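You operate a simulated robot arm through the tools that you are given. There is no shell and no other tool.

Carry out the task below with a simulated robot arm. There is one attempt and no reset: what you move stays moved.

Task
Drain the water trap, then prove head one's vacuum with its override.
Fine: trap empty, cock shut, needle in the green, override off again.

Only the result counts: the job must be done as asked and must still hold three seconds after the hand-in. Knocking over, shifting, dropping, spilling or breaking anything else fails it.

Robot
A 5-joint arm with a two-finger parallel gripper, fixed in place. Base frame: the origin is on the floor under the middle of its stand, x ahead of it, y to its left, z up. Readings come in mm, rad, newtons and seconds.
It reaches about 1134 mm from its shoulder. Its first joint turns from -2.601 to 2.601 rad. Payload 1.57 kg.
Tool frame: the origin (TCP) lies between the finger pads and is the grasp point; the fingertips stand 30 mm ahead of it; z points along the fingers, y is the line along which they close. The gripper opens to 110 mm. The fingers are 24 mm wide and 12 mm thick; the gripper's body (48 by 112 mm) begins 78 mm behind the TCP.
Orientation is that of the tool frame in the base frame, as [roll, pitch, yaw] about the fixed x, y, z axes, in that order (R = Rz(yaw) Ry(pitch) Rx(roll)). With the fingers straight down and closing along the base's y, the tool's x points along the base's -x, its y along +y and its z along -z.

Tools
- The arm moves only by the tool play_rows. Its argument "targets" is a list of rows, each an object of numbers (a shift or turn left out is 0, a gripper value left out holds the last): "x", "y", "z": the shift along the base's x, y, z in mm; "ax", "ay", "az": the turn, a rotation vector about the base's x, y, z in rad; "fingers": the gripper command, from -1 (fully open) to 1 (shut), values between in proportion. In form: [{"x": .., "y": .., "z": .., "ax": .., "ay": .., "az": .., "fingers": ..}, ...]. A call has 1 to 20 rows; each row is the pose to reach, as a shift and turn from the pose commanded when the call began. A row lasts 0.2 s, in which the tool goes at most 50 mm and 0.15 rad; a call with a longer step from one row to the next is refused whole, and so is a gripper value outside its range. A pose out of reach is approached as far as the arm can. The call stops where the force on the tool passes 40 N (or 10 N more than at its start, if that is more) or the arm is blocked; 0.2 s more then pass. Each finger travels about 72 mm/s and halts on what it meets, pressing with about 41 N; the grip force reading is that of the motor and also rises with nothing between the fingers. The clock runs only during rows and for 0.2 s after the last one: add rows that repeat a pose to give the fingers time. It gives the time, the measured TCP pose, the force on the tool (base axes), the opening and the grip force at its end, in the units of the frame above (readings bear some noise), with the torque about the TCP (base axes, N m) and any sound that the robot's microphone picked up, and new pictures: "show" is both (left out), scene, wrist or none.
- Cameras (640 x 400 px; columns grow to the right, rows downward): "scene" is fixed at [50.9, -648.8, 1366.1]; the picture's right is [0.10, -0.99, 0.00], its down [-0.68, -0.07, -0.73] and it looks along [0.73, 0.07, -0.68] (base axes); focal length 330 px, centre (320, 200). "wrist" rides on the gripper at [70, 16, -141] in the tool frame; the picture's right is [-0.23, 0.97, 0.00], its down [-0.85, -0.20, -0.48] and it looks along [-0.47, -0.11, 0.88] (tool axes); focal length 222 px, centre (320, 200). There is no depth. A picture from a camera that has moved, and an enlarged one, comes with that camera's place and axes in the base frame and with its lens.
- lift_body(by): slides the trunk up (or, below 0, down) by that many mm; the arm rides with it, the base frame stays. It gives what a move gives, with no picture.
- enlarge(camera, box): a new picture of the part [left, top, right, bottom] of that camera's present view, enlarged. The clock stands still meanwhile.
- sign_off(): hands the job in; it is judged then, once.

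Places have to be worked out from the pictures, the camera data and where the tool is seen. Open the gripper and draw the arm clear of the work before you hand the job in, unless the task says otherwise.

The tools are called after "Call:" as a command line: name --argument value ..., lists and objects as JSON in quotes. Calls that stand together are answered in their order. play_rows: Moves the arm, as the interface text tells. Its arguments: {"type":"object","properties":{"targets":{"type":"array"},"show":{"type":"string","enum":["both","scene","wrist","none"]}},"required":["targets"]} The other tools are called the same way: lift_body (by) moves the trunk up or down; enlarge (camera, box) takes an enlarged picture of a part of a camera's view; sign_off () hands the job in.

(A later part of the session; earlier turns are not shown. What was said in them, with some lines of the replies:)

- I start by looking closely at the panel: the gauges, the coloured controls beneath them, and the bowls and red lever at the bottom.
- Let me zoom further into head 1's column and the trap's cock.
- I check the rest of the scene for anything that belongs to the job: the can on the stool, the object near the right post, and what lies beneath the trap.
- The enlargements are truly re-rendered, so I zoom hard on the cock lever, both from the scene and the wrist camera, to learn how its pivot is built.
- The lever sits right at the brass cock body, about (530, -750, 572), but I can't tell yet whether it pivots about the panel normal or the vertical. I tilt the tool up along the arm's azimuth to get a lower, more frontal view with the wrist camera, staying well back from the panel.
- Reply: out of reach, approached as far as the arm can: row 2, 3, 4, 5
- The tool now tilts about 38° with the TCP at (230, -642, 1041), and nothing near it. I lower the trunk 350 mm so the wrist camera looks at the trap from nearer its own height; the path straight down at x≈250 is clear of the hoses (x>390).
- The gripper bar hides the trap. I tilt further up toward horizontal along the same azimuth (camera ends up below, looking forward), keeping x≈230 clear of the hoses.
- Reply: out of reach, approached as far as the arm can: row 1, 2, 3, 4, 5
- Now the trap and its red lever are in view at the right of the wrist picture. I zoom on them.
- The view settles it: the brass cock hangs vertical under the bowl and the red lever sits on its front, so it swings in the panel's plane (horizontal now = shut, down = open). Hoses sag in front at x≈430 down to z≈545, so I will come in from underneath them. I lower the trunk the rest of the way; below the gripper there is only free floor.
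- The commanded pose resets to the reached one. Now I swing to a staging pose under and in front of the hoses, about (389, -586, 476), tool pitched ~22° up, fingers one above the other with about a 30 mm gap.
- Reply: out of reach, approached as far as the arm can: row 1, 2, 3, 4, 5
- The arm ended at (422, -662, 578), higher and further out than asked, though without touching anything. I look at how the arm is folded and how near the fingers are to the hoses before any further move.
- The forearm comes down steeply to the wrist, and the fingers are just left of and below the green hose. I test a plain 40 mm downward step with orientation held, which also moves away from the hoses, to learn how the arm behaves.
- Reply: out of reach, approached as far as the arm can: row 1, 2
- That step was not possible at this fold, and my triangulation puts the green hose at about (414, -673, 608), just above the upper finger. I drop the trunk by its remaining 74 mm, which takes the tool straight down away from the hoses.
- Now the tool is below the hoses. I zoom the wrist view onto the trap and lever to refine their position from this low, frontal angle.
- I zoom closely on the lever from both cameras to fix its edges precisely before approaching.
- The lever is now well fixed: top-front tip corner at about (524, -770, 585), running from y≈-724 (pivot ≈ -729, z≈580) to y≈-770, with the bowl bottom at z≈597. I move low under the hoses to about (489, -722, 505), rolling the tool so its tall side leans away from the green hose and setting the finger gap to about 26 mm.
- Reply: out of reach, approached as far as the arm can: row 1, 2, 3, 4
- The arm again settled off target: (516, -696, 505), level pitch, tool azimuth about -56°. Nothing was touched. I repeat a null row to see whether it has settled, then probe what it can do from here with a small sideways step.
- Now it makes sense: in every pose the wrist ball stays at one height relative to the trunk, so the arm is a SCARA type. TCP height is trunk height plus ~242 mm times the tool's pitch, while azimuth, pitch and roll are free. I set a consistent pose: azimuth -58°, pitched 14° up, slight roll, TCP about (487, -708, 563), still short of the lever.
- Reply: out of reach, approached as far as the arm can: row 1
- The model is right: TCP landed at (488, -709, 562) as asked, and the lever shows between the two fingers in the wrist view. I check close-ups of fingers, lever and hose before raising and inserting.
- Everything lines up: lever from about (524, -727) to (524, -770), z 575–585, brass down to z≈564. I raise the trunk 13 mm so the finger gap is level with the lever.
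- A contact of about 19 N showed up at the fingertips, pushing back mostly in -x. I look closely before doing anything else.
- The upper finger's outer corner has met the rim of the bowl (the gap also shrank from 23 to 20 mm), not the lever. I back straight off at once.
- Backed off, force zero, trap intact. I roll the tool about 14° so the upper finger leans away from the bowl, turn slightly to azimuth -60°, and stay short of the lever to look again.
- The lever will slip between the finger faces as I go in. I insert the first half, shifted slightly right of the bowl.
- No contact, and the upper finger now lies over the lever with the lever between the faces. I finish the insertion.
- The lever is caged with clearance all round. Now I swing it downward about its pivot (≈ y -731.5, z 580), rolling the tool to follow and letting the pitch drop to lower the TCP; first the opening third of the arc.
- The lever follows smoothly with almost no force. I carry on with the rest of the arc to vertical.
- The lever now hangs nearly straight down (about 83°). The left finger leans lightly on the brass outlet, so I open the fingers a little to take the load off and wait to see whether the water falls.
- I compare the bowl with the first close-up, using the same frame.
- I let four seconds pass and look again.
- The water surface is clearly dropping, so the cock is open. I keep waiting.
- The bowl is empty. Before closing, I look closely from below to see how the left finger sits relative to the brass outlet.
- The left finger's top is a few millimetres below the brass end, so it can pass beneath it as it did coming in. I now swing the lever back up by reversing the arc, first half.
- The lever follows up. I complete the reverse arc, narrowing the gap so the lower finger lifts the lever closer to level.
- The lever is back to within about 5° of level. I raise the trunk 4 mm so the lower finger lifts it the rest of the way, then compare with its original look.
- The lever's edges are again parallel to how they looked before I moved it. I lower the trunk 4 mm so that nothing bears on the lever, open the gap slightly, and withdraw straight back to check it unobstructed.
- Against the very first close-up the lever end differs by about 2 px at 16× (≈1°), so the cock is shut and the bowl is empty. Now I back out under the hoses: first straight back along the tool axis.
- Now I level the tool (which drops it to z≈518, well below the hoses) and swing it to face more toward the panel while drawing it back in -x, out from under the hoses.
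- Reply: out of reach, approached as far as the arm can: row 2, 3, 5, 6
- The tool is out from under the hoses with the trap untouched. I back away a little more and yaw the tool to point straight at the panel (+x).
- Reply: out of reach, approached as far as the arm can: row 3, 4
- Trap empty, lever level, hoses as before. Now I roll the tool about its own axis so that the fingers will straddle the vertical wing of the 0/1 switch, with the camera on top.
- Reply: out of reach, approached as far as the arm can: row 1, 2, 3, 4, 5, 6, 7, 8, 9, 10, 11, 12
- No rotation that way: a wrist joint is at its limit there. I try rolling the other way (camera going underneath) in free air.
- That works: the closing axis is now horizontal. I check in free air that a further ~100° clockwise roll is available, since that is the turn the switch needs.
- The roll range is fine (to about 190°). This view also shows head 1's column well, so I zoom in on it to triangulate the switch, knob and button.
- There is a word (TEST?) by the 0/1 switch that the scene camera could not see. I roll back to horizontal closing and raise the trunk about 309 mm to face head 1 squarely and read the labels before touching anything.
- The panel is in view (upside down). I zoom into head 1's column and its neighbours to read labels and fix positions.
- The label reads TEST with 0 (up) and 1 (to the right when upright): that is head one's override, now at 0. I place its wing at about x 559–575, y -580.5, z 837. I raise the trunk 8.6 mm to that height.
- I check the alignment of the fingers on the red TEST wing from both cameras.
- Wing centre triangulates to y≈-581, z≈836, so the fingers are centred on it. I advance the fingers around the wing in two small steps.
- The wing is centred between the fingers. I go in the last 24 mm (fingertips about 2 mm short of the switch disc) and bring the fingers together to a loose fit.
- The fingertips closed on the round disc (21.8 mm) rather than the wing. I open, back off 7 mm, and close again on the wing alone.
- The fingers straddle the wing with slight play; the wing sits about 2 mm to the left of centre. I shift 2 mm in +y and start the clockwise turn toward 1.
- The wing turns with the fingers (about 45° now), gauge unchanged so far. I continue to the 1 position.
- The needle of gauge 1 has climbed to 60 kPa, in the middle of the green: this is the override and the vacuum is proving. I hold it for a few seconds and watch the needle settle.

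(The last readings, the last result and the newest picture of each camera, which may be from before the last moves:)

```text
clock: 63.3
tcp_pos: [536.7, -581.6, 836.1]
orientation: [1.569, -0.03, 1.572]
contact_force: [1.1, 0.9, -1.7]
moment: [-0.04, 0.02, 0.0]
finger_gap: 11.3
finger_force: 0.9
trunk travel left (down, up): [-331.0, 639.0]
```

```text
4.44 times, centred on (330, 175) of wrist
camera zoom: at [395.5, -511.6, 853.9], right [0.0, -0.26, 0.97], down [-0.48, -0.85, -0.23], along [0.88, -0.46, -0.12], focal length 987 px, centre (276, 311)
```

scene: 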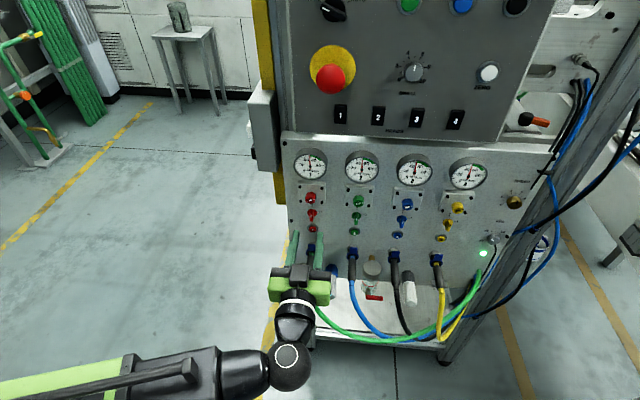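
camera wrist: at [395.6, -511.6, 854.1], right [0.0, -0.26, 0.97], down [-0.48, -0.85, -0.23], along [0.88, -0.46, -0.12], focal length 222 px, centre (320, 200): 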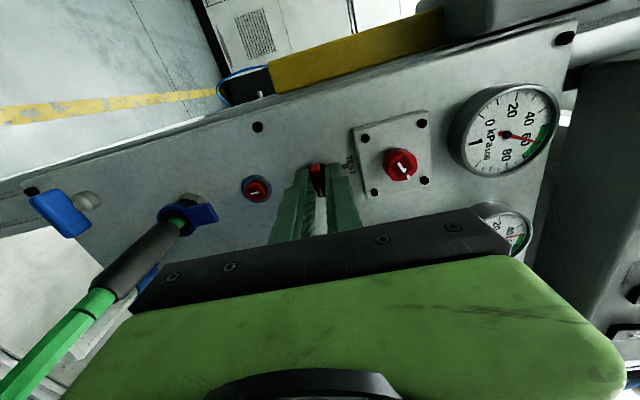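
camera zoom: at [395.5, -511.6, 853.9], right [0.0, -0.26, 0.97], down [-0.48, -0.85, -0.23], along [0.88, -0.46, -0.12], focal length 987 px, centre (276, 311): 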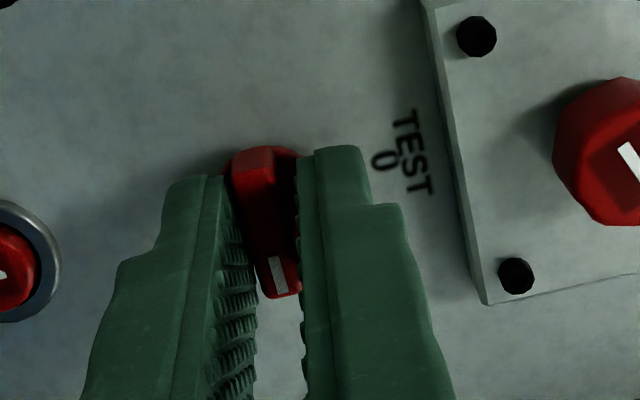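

The needle holds steady at about 61 kPa. Vacuum proven; now I turn the switch back anticlockwise to 0.

Call:
play_rows --targets '[{"ax": -0.14, "fingers": 0.83}, {"ax": -0.28, "fingers": 0.83}, {"ax": -0.42, "fingers": 0.83}, {"ax": -0.56, "fingers": 0.83}, {"ax": -0.7, "fingers": 0.83}, {"ax": -0.84, "fingers": 0.83}, {"ax": -0.98, "fingers": 0.83}, {"ax": -1.12, "fingers": 0.83}, {"ax": -1.26, "fingers": 0.83}, {"ax": -1.4, "fingers": 0.83}, {"ax": -1.52, "fingers": 0.83}, {"ax": -1.61, "fingers": 0.83}]' --show "wrist"

Call:
enlarge --camera "scene" --box '[290, 190, 338, 226]'

Call:
enlarge --camera "scene" --box '[286, 140, 342, 175]'

Call:
enlarge --camera "wrist" --box '[270, 130, 390, 220]'

```text
clock: 65.9
tcp_pos: [536.8, -579.5, 835.6]
orientation: [-1.752, 1.557, -1.749]
contact_force: [-1.1, -0.9, -1.0]
moment: [0.02, 0.04, -0.01]
finger_gap: 10.8
finger_force: 0.2
trunk travel left (down, up): [-331.0, 639.0]
camera wrist: at [395.5, -565.2, 765.2], right [0.0, 0.98, 0.22], down [-0.48, -0.19, 0.86], along [0.88, -0.1, 0.47], focal length 222 px, centre (320, 200)
```

wrist: 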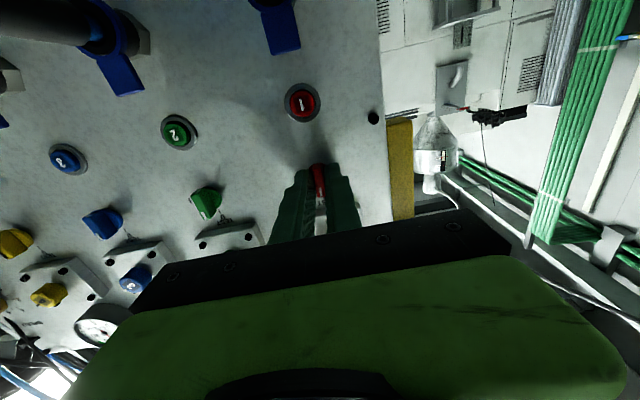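

```text
11.11 times, centred on (314, 208) of scene
camera zoom: at [50.9, -648.8, 1366.1], right [0.1, -0.99, 0.0], down [-0.68, -0.07, -0.73], along [0.73, 0.07, -0.68], focal length 3662 px, centre (387, 111)
```

zoom: 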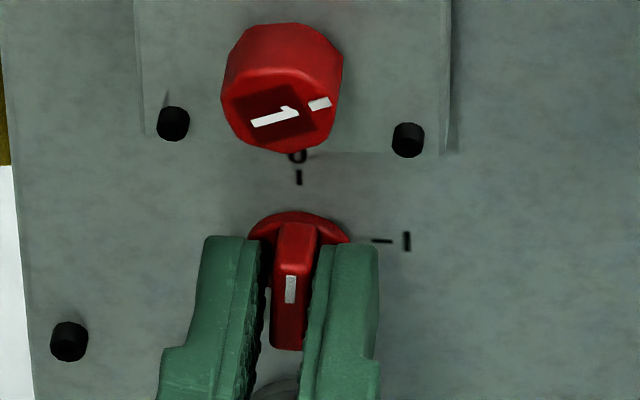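

```text
11.43 times, centred on (314, 158) of scene
camera zoom: at [50.9, -648.8, 1366.1], right [0.1, -0.99, 0.0], down [-0.68, -0.07, -0.73], along [0.73, 0.07, -0.68], focal length 3767 px, centre (389, 686)
```

zoom: 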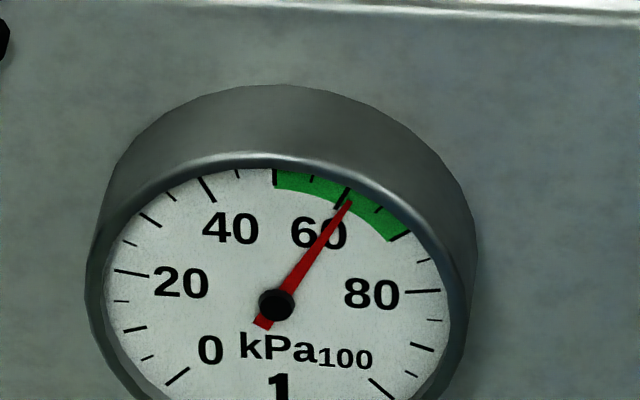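

```text
4.44 times, centred on (330, 175) of wrist
camera zoom: at [395.5, -565.2, 765.2], right [0.0, 0.98, 0.22], down [-0.48, -0.19, 0.86], along [0.88, -0.1, 0.47], focal length 987 px, centre (276, 311)
```

zoom: 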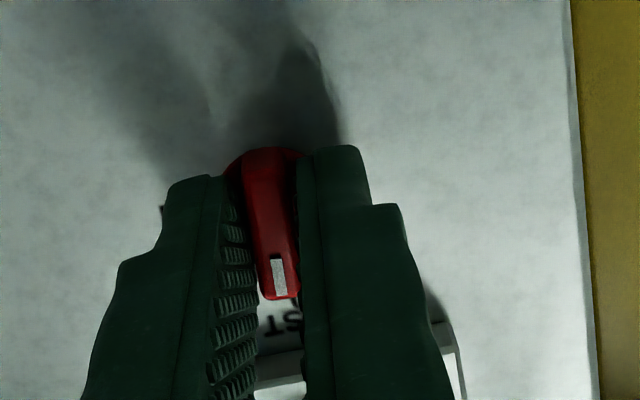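

The needle stays in the green at ~61 after switching back, and the wing is nearly at 0 but a few degrees short. I nudge it a bit further anticlockwise.

Call:
play_rows --targets '[{"ax": -0.05, "fingers": 0.83}, {"ax": -0.09, "fingers": 0.83}]' --show "none"

Call:
enlarge --camera "scene" --box '[290, 190, 338, 226]'

Call:
enlarge --camera "wrist" --box '[270, 130, 390, 220]'

```text
clock: 66.5
tcp_pos: [537.3, -578.7, 836.1]
orientation: [-1.574, 1.471, -1.571]
contact_force: [-1.6, -2.1, -2.2]
moment: [0.09, 0.08, -0.09]
finger_gap: 11.3
finger_force: 0.7
trunk travel left (down, up): [-331.0, 639.0]
```

```text
11.11 times, centred on (314, 208) of scene
camera zoom: at [50.9, -648.8, 1366.1], right [0.1, -0.99, 0.0], down [-0.68, -0.07, -0.73], along [0.73, 0.07, -0.68], focal length 3662 px, centre (387, 111)
```

zoom: 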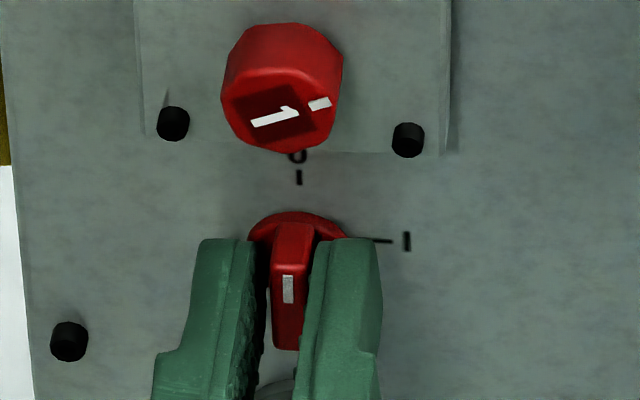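

```text
4.44 times, centred on (330, 175) of wrist
camera zoom: at [395.7, -571.2, 764.2], right [0.0, 0.99, 0.13], down [-0.48, -0.12, 0.87], along [0.88, -0.06, 0.47], focal length 987 px, centre (276, 311)
```

zoom: 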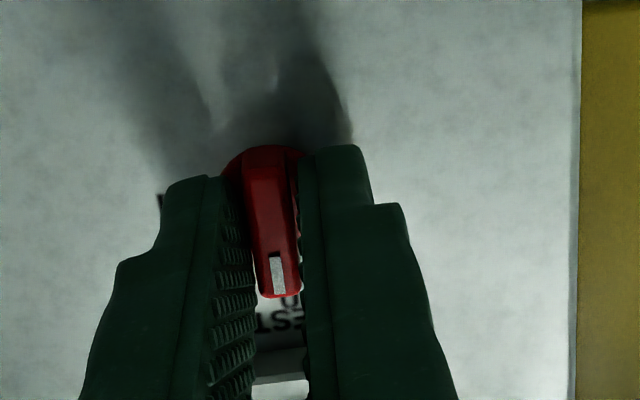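

The wing now looks as it did originally at 0. I open the fingers and back straight away from the panel.

Call:
play_rows --targets '[{"x": 0, "fingers": 0.3}, {"x": 0, "fingers": 0.3}, {"x": -30, "fingers": 0.3}, {"x": -70, "fingers": 0.3}, {"x": -110, "fingers": 0.3}, {"x": -150, "fingers": 0.3}]'

Call:
enlarge --camera "scene" --box '[290, 205, 338, 235]'

Call:
enlarge --camera "scene" --box '[286, 140, 342, 175]'

Call:
enlarge --camera "scene" --box '[356, 286, 392, 308]'

```text
clock: 67.9
tcp_pos: [387.9, -582.8, 835.7]
orientation: [-1.563, 1.47, -1.558]
contact_force: [0.1, 0.8, 1.1]
moment: [0.0, 0.02, -0.01]
finger_gap: 38.6
finger_force: 0.1
trunk travel left (down, up): [-331.0, 639.0]
camera wrist: at [247.0, -574.7, 764.4], right [-0.01, 0.99, 0.13], down [-0.48, -0.12, 0.87], along [0.88, -0.06, 0.48], focal length 222 px, centre (320, 200)
```

scene: 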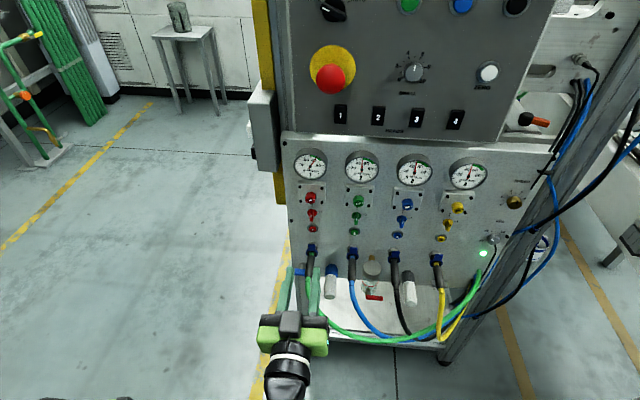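
wrist: 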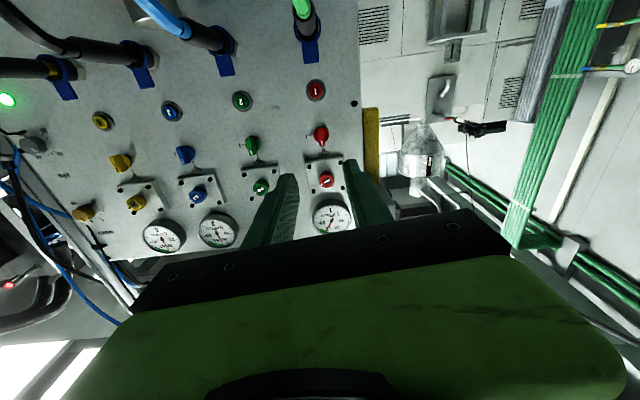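

```text
13.33 times, centred on (314, 220) of scene
camera zoom: at [50.9, -648.8, 1366.1], right [0.1, -0.99, 0.0], down [-0.68, -0.07, -0.73], along [0.73, 0.07, -0.68], focal length 4395 px, centre (400, -67)
```

zoom: 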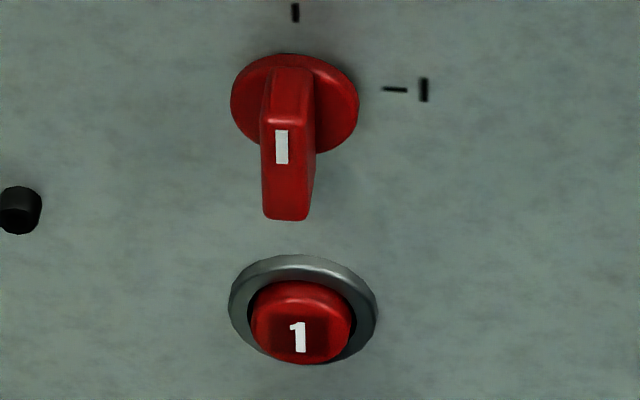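

```text
11.43 times, centred on (314, 158) of scene
camera zoom: at [50.9, -648.8, 1366.1], right [0.1, -0.99, 0.0], down [-0.68, -0.07, -0.73], along [0.73, 0.07, -0.68], focal length 3767 px, centre (389, 686)
```

zoom: 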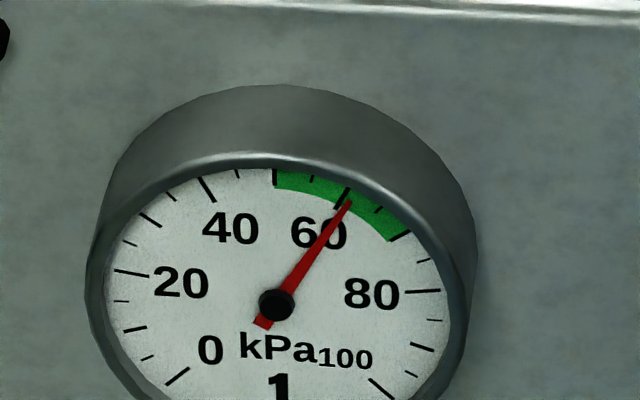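

```text
16.00 times, centred on (374, 297) of scene
camera zoom: at [50.9, -648.8, 1366.1], right [0.1, -0.99, 0.0], down [-0.68, -0.07, -0.73], along [0.73, 0.07, -0.68], focal length 5274 px, centre (-544, -1352)
```

zoom: 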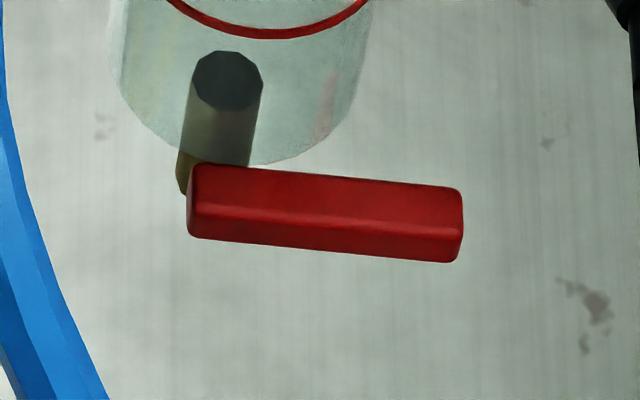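

Switch exactly at 0 as at the start, needle at ~61 kPa, cock lever shut and bowl empty. I draw the arm further clear, open the gripper fully, and wait a few seconds to see that all this holds.

Call:
play_rows --targets '[{"x": -30, "y": -5, "fingers": 0}, {"x": -60, "y": -10, "fingers": -0.5}, {"x": -80, "y": -15, "fingers": -1}, {"x": -80, "y": -15, "fingers": -1}, {"x": -80, "y": -15, "fingers": -1}, {"x": -80, "y": -15, "fingers": -1}, {"x": -80, "y": -15, "fingers": -1}, {"x": -80, "y": -15, "fingers": -1}, {"x": -80, "y": -15, "fingers": -1}, {"x": -80, "y": -15, "fingers": -1}, {"x": -80, "y": -15, "fingers": -1}, {"x": -80, "y": -15, "fingers": -1}, {"x": -80, "y": -15, "fingers": -1}, {"x": -80, "y": -15, "fingers": -1}, {"x": -80, "y": -15, "fingers": -1}, {"x": -80, "y": -15, "fingers": -1}, {"x": -80, "y": -15, "fingers": -1}, {"x": -80, "y": -15, "fingers": -1}, {"x": -80, "y": -15, "fingers": -1}, {"x": -80, "y": -15, "fingers": -1}]'

Call:
enlarge --camera "scene" --box '[280, 130, 440, 230]'

Call:
enlarge --camera "scene" --box '[286, 140, 342, 175]'

Call:
enlarge --camera "scene" --box '[290, 230, 450, 330]'

```text
clock: 72.1
tcp_pos: [307.2, -597.1, 835.0]
orientation: [-1.583, 1.47, -1.577]
contact_force: [1.1, 0.4, -0.3]
moment: [0.01, -0.03, 0.01]
finger_gap: 109.9
finger_force: 0.0
trunk travel left (down, up): [-331.0, 639.0]
camera wrist: at [165.9, -588.6, 764.3], right [0.0, 0.99, 0.13], down [-0.48, -0.12, 0.87], along [0.88, -0.06, 0.47], focal length 222 px, centre (320, 200)
```

scene: 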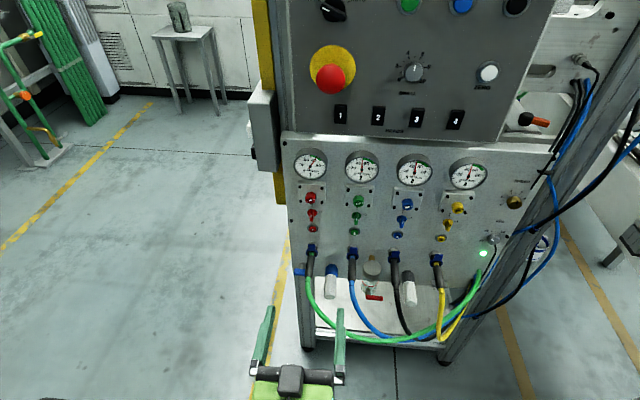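
wrist: 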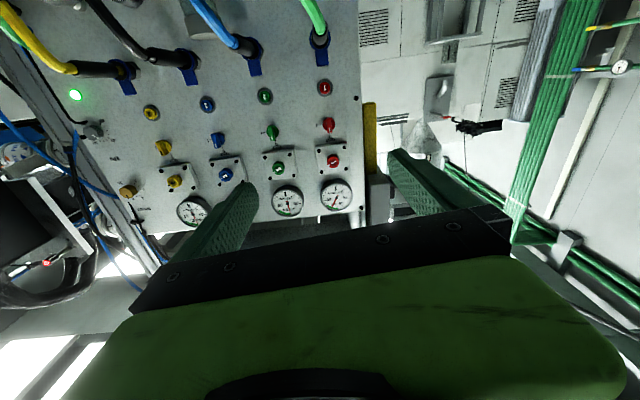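

```text
4.00 times, centred on (360, 180) of scene
camera zoom: at [50.9, -648.8, 1366.1], right [0.1, -0.99, 0.0], down [-0.68, -0.07, -0.73], along [0.73, 0.07, -0.68], focal length 1318 px, centre (160, 280)
```

zoom: 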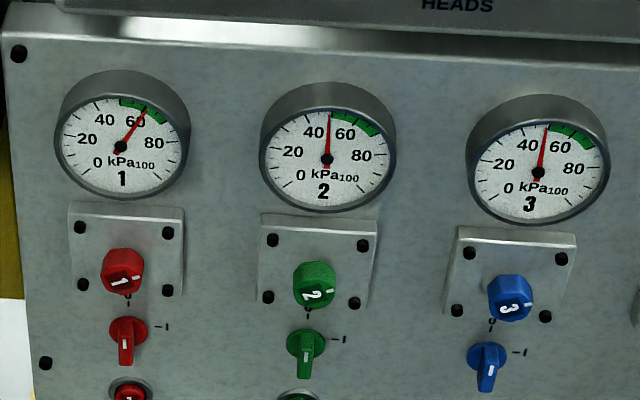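

```text
11.43 times, centred on (314, 158) of scene
camera zoom: at [50.9, -648.8, 1366.1], right [0.1, -0.99, 0.0], down [-0.68, -0.07, -0.73], along [0.73, 0.07, -0.68], focal length 3767 px, centre (389, 686)
```

zoom: 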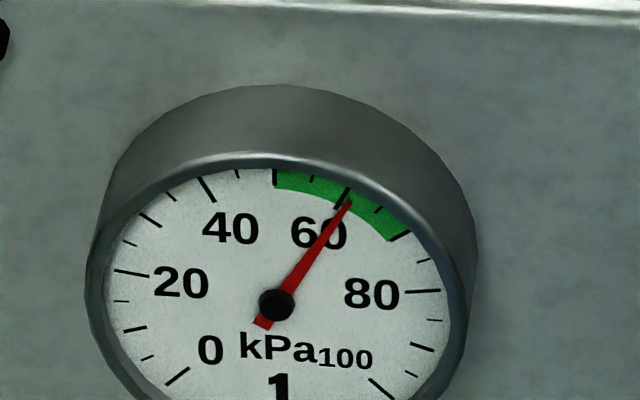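

```text
4.00 times, centred on (370, 280) of scene
camera zoom: at [50.9, -648.8, 1366.1], right [0.1, -0.99, 0.0], down [-0.68, -0.07, -0.73], along [0.73, 0.07, -0.68], focal length 1318 px, centre (120, -120)
```

zoom: 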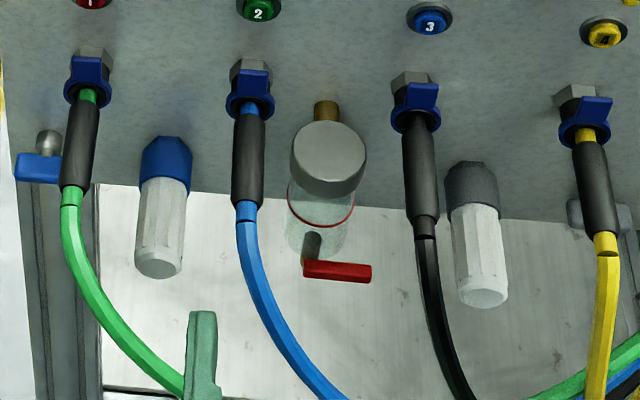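

After several seconds nothing has changed: the trap is empty, the cock lever is level, gauge 1 sits in the green at ~61 kPa, the TEST override is at 0, and nothing else has moved. The gripper is open and clear of the panel, so I hand in.

Call:
sign_off

```text
The job is handed in.
```

The water trap is drained and head one's vacuum is proven. I handed the job in and have not seen the verdict.

- **Trap:** the bowl emptied completely through the drain cock.
- **Cock:** I turned the lever back to shut. It sits within about 1° of where it started.
- **Override:** I took the head 1 switch labelled TEST (0/1) as the override, since nothing on the panel is marked "override". At 1, gauge 1 rose from about 49 to about 61 kPa, in the green.
- **Final state:** the TEST switch is back at 0. The needle stayed at about 61 kPa for the several seconds I watched before handing in. The gripper is open and the arm is clear of the panel.

On the first approach to the cock, a finger pressed briefly on the trap bowl with about 19 N. I backed off at once and saw no damage or shift afterwards. Nothing else looked out of place at the end.
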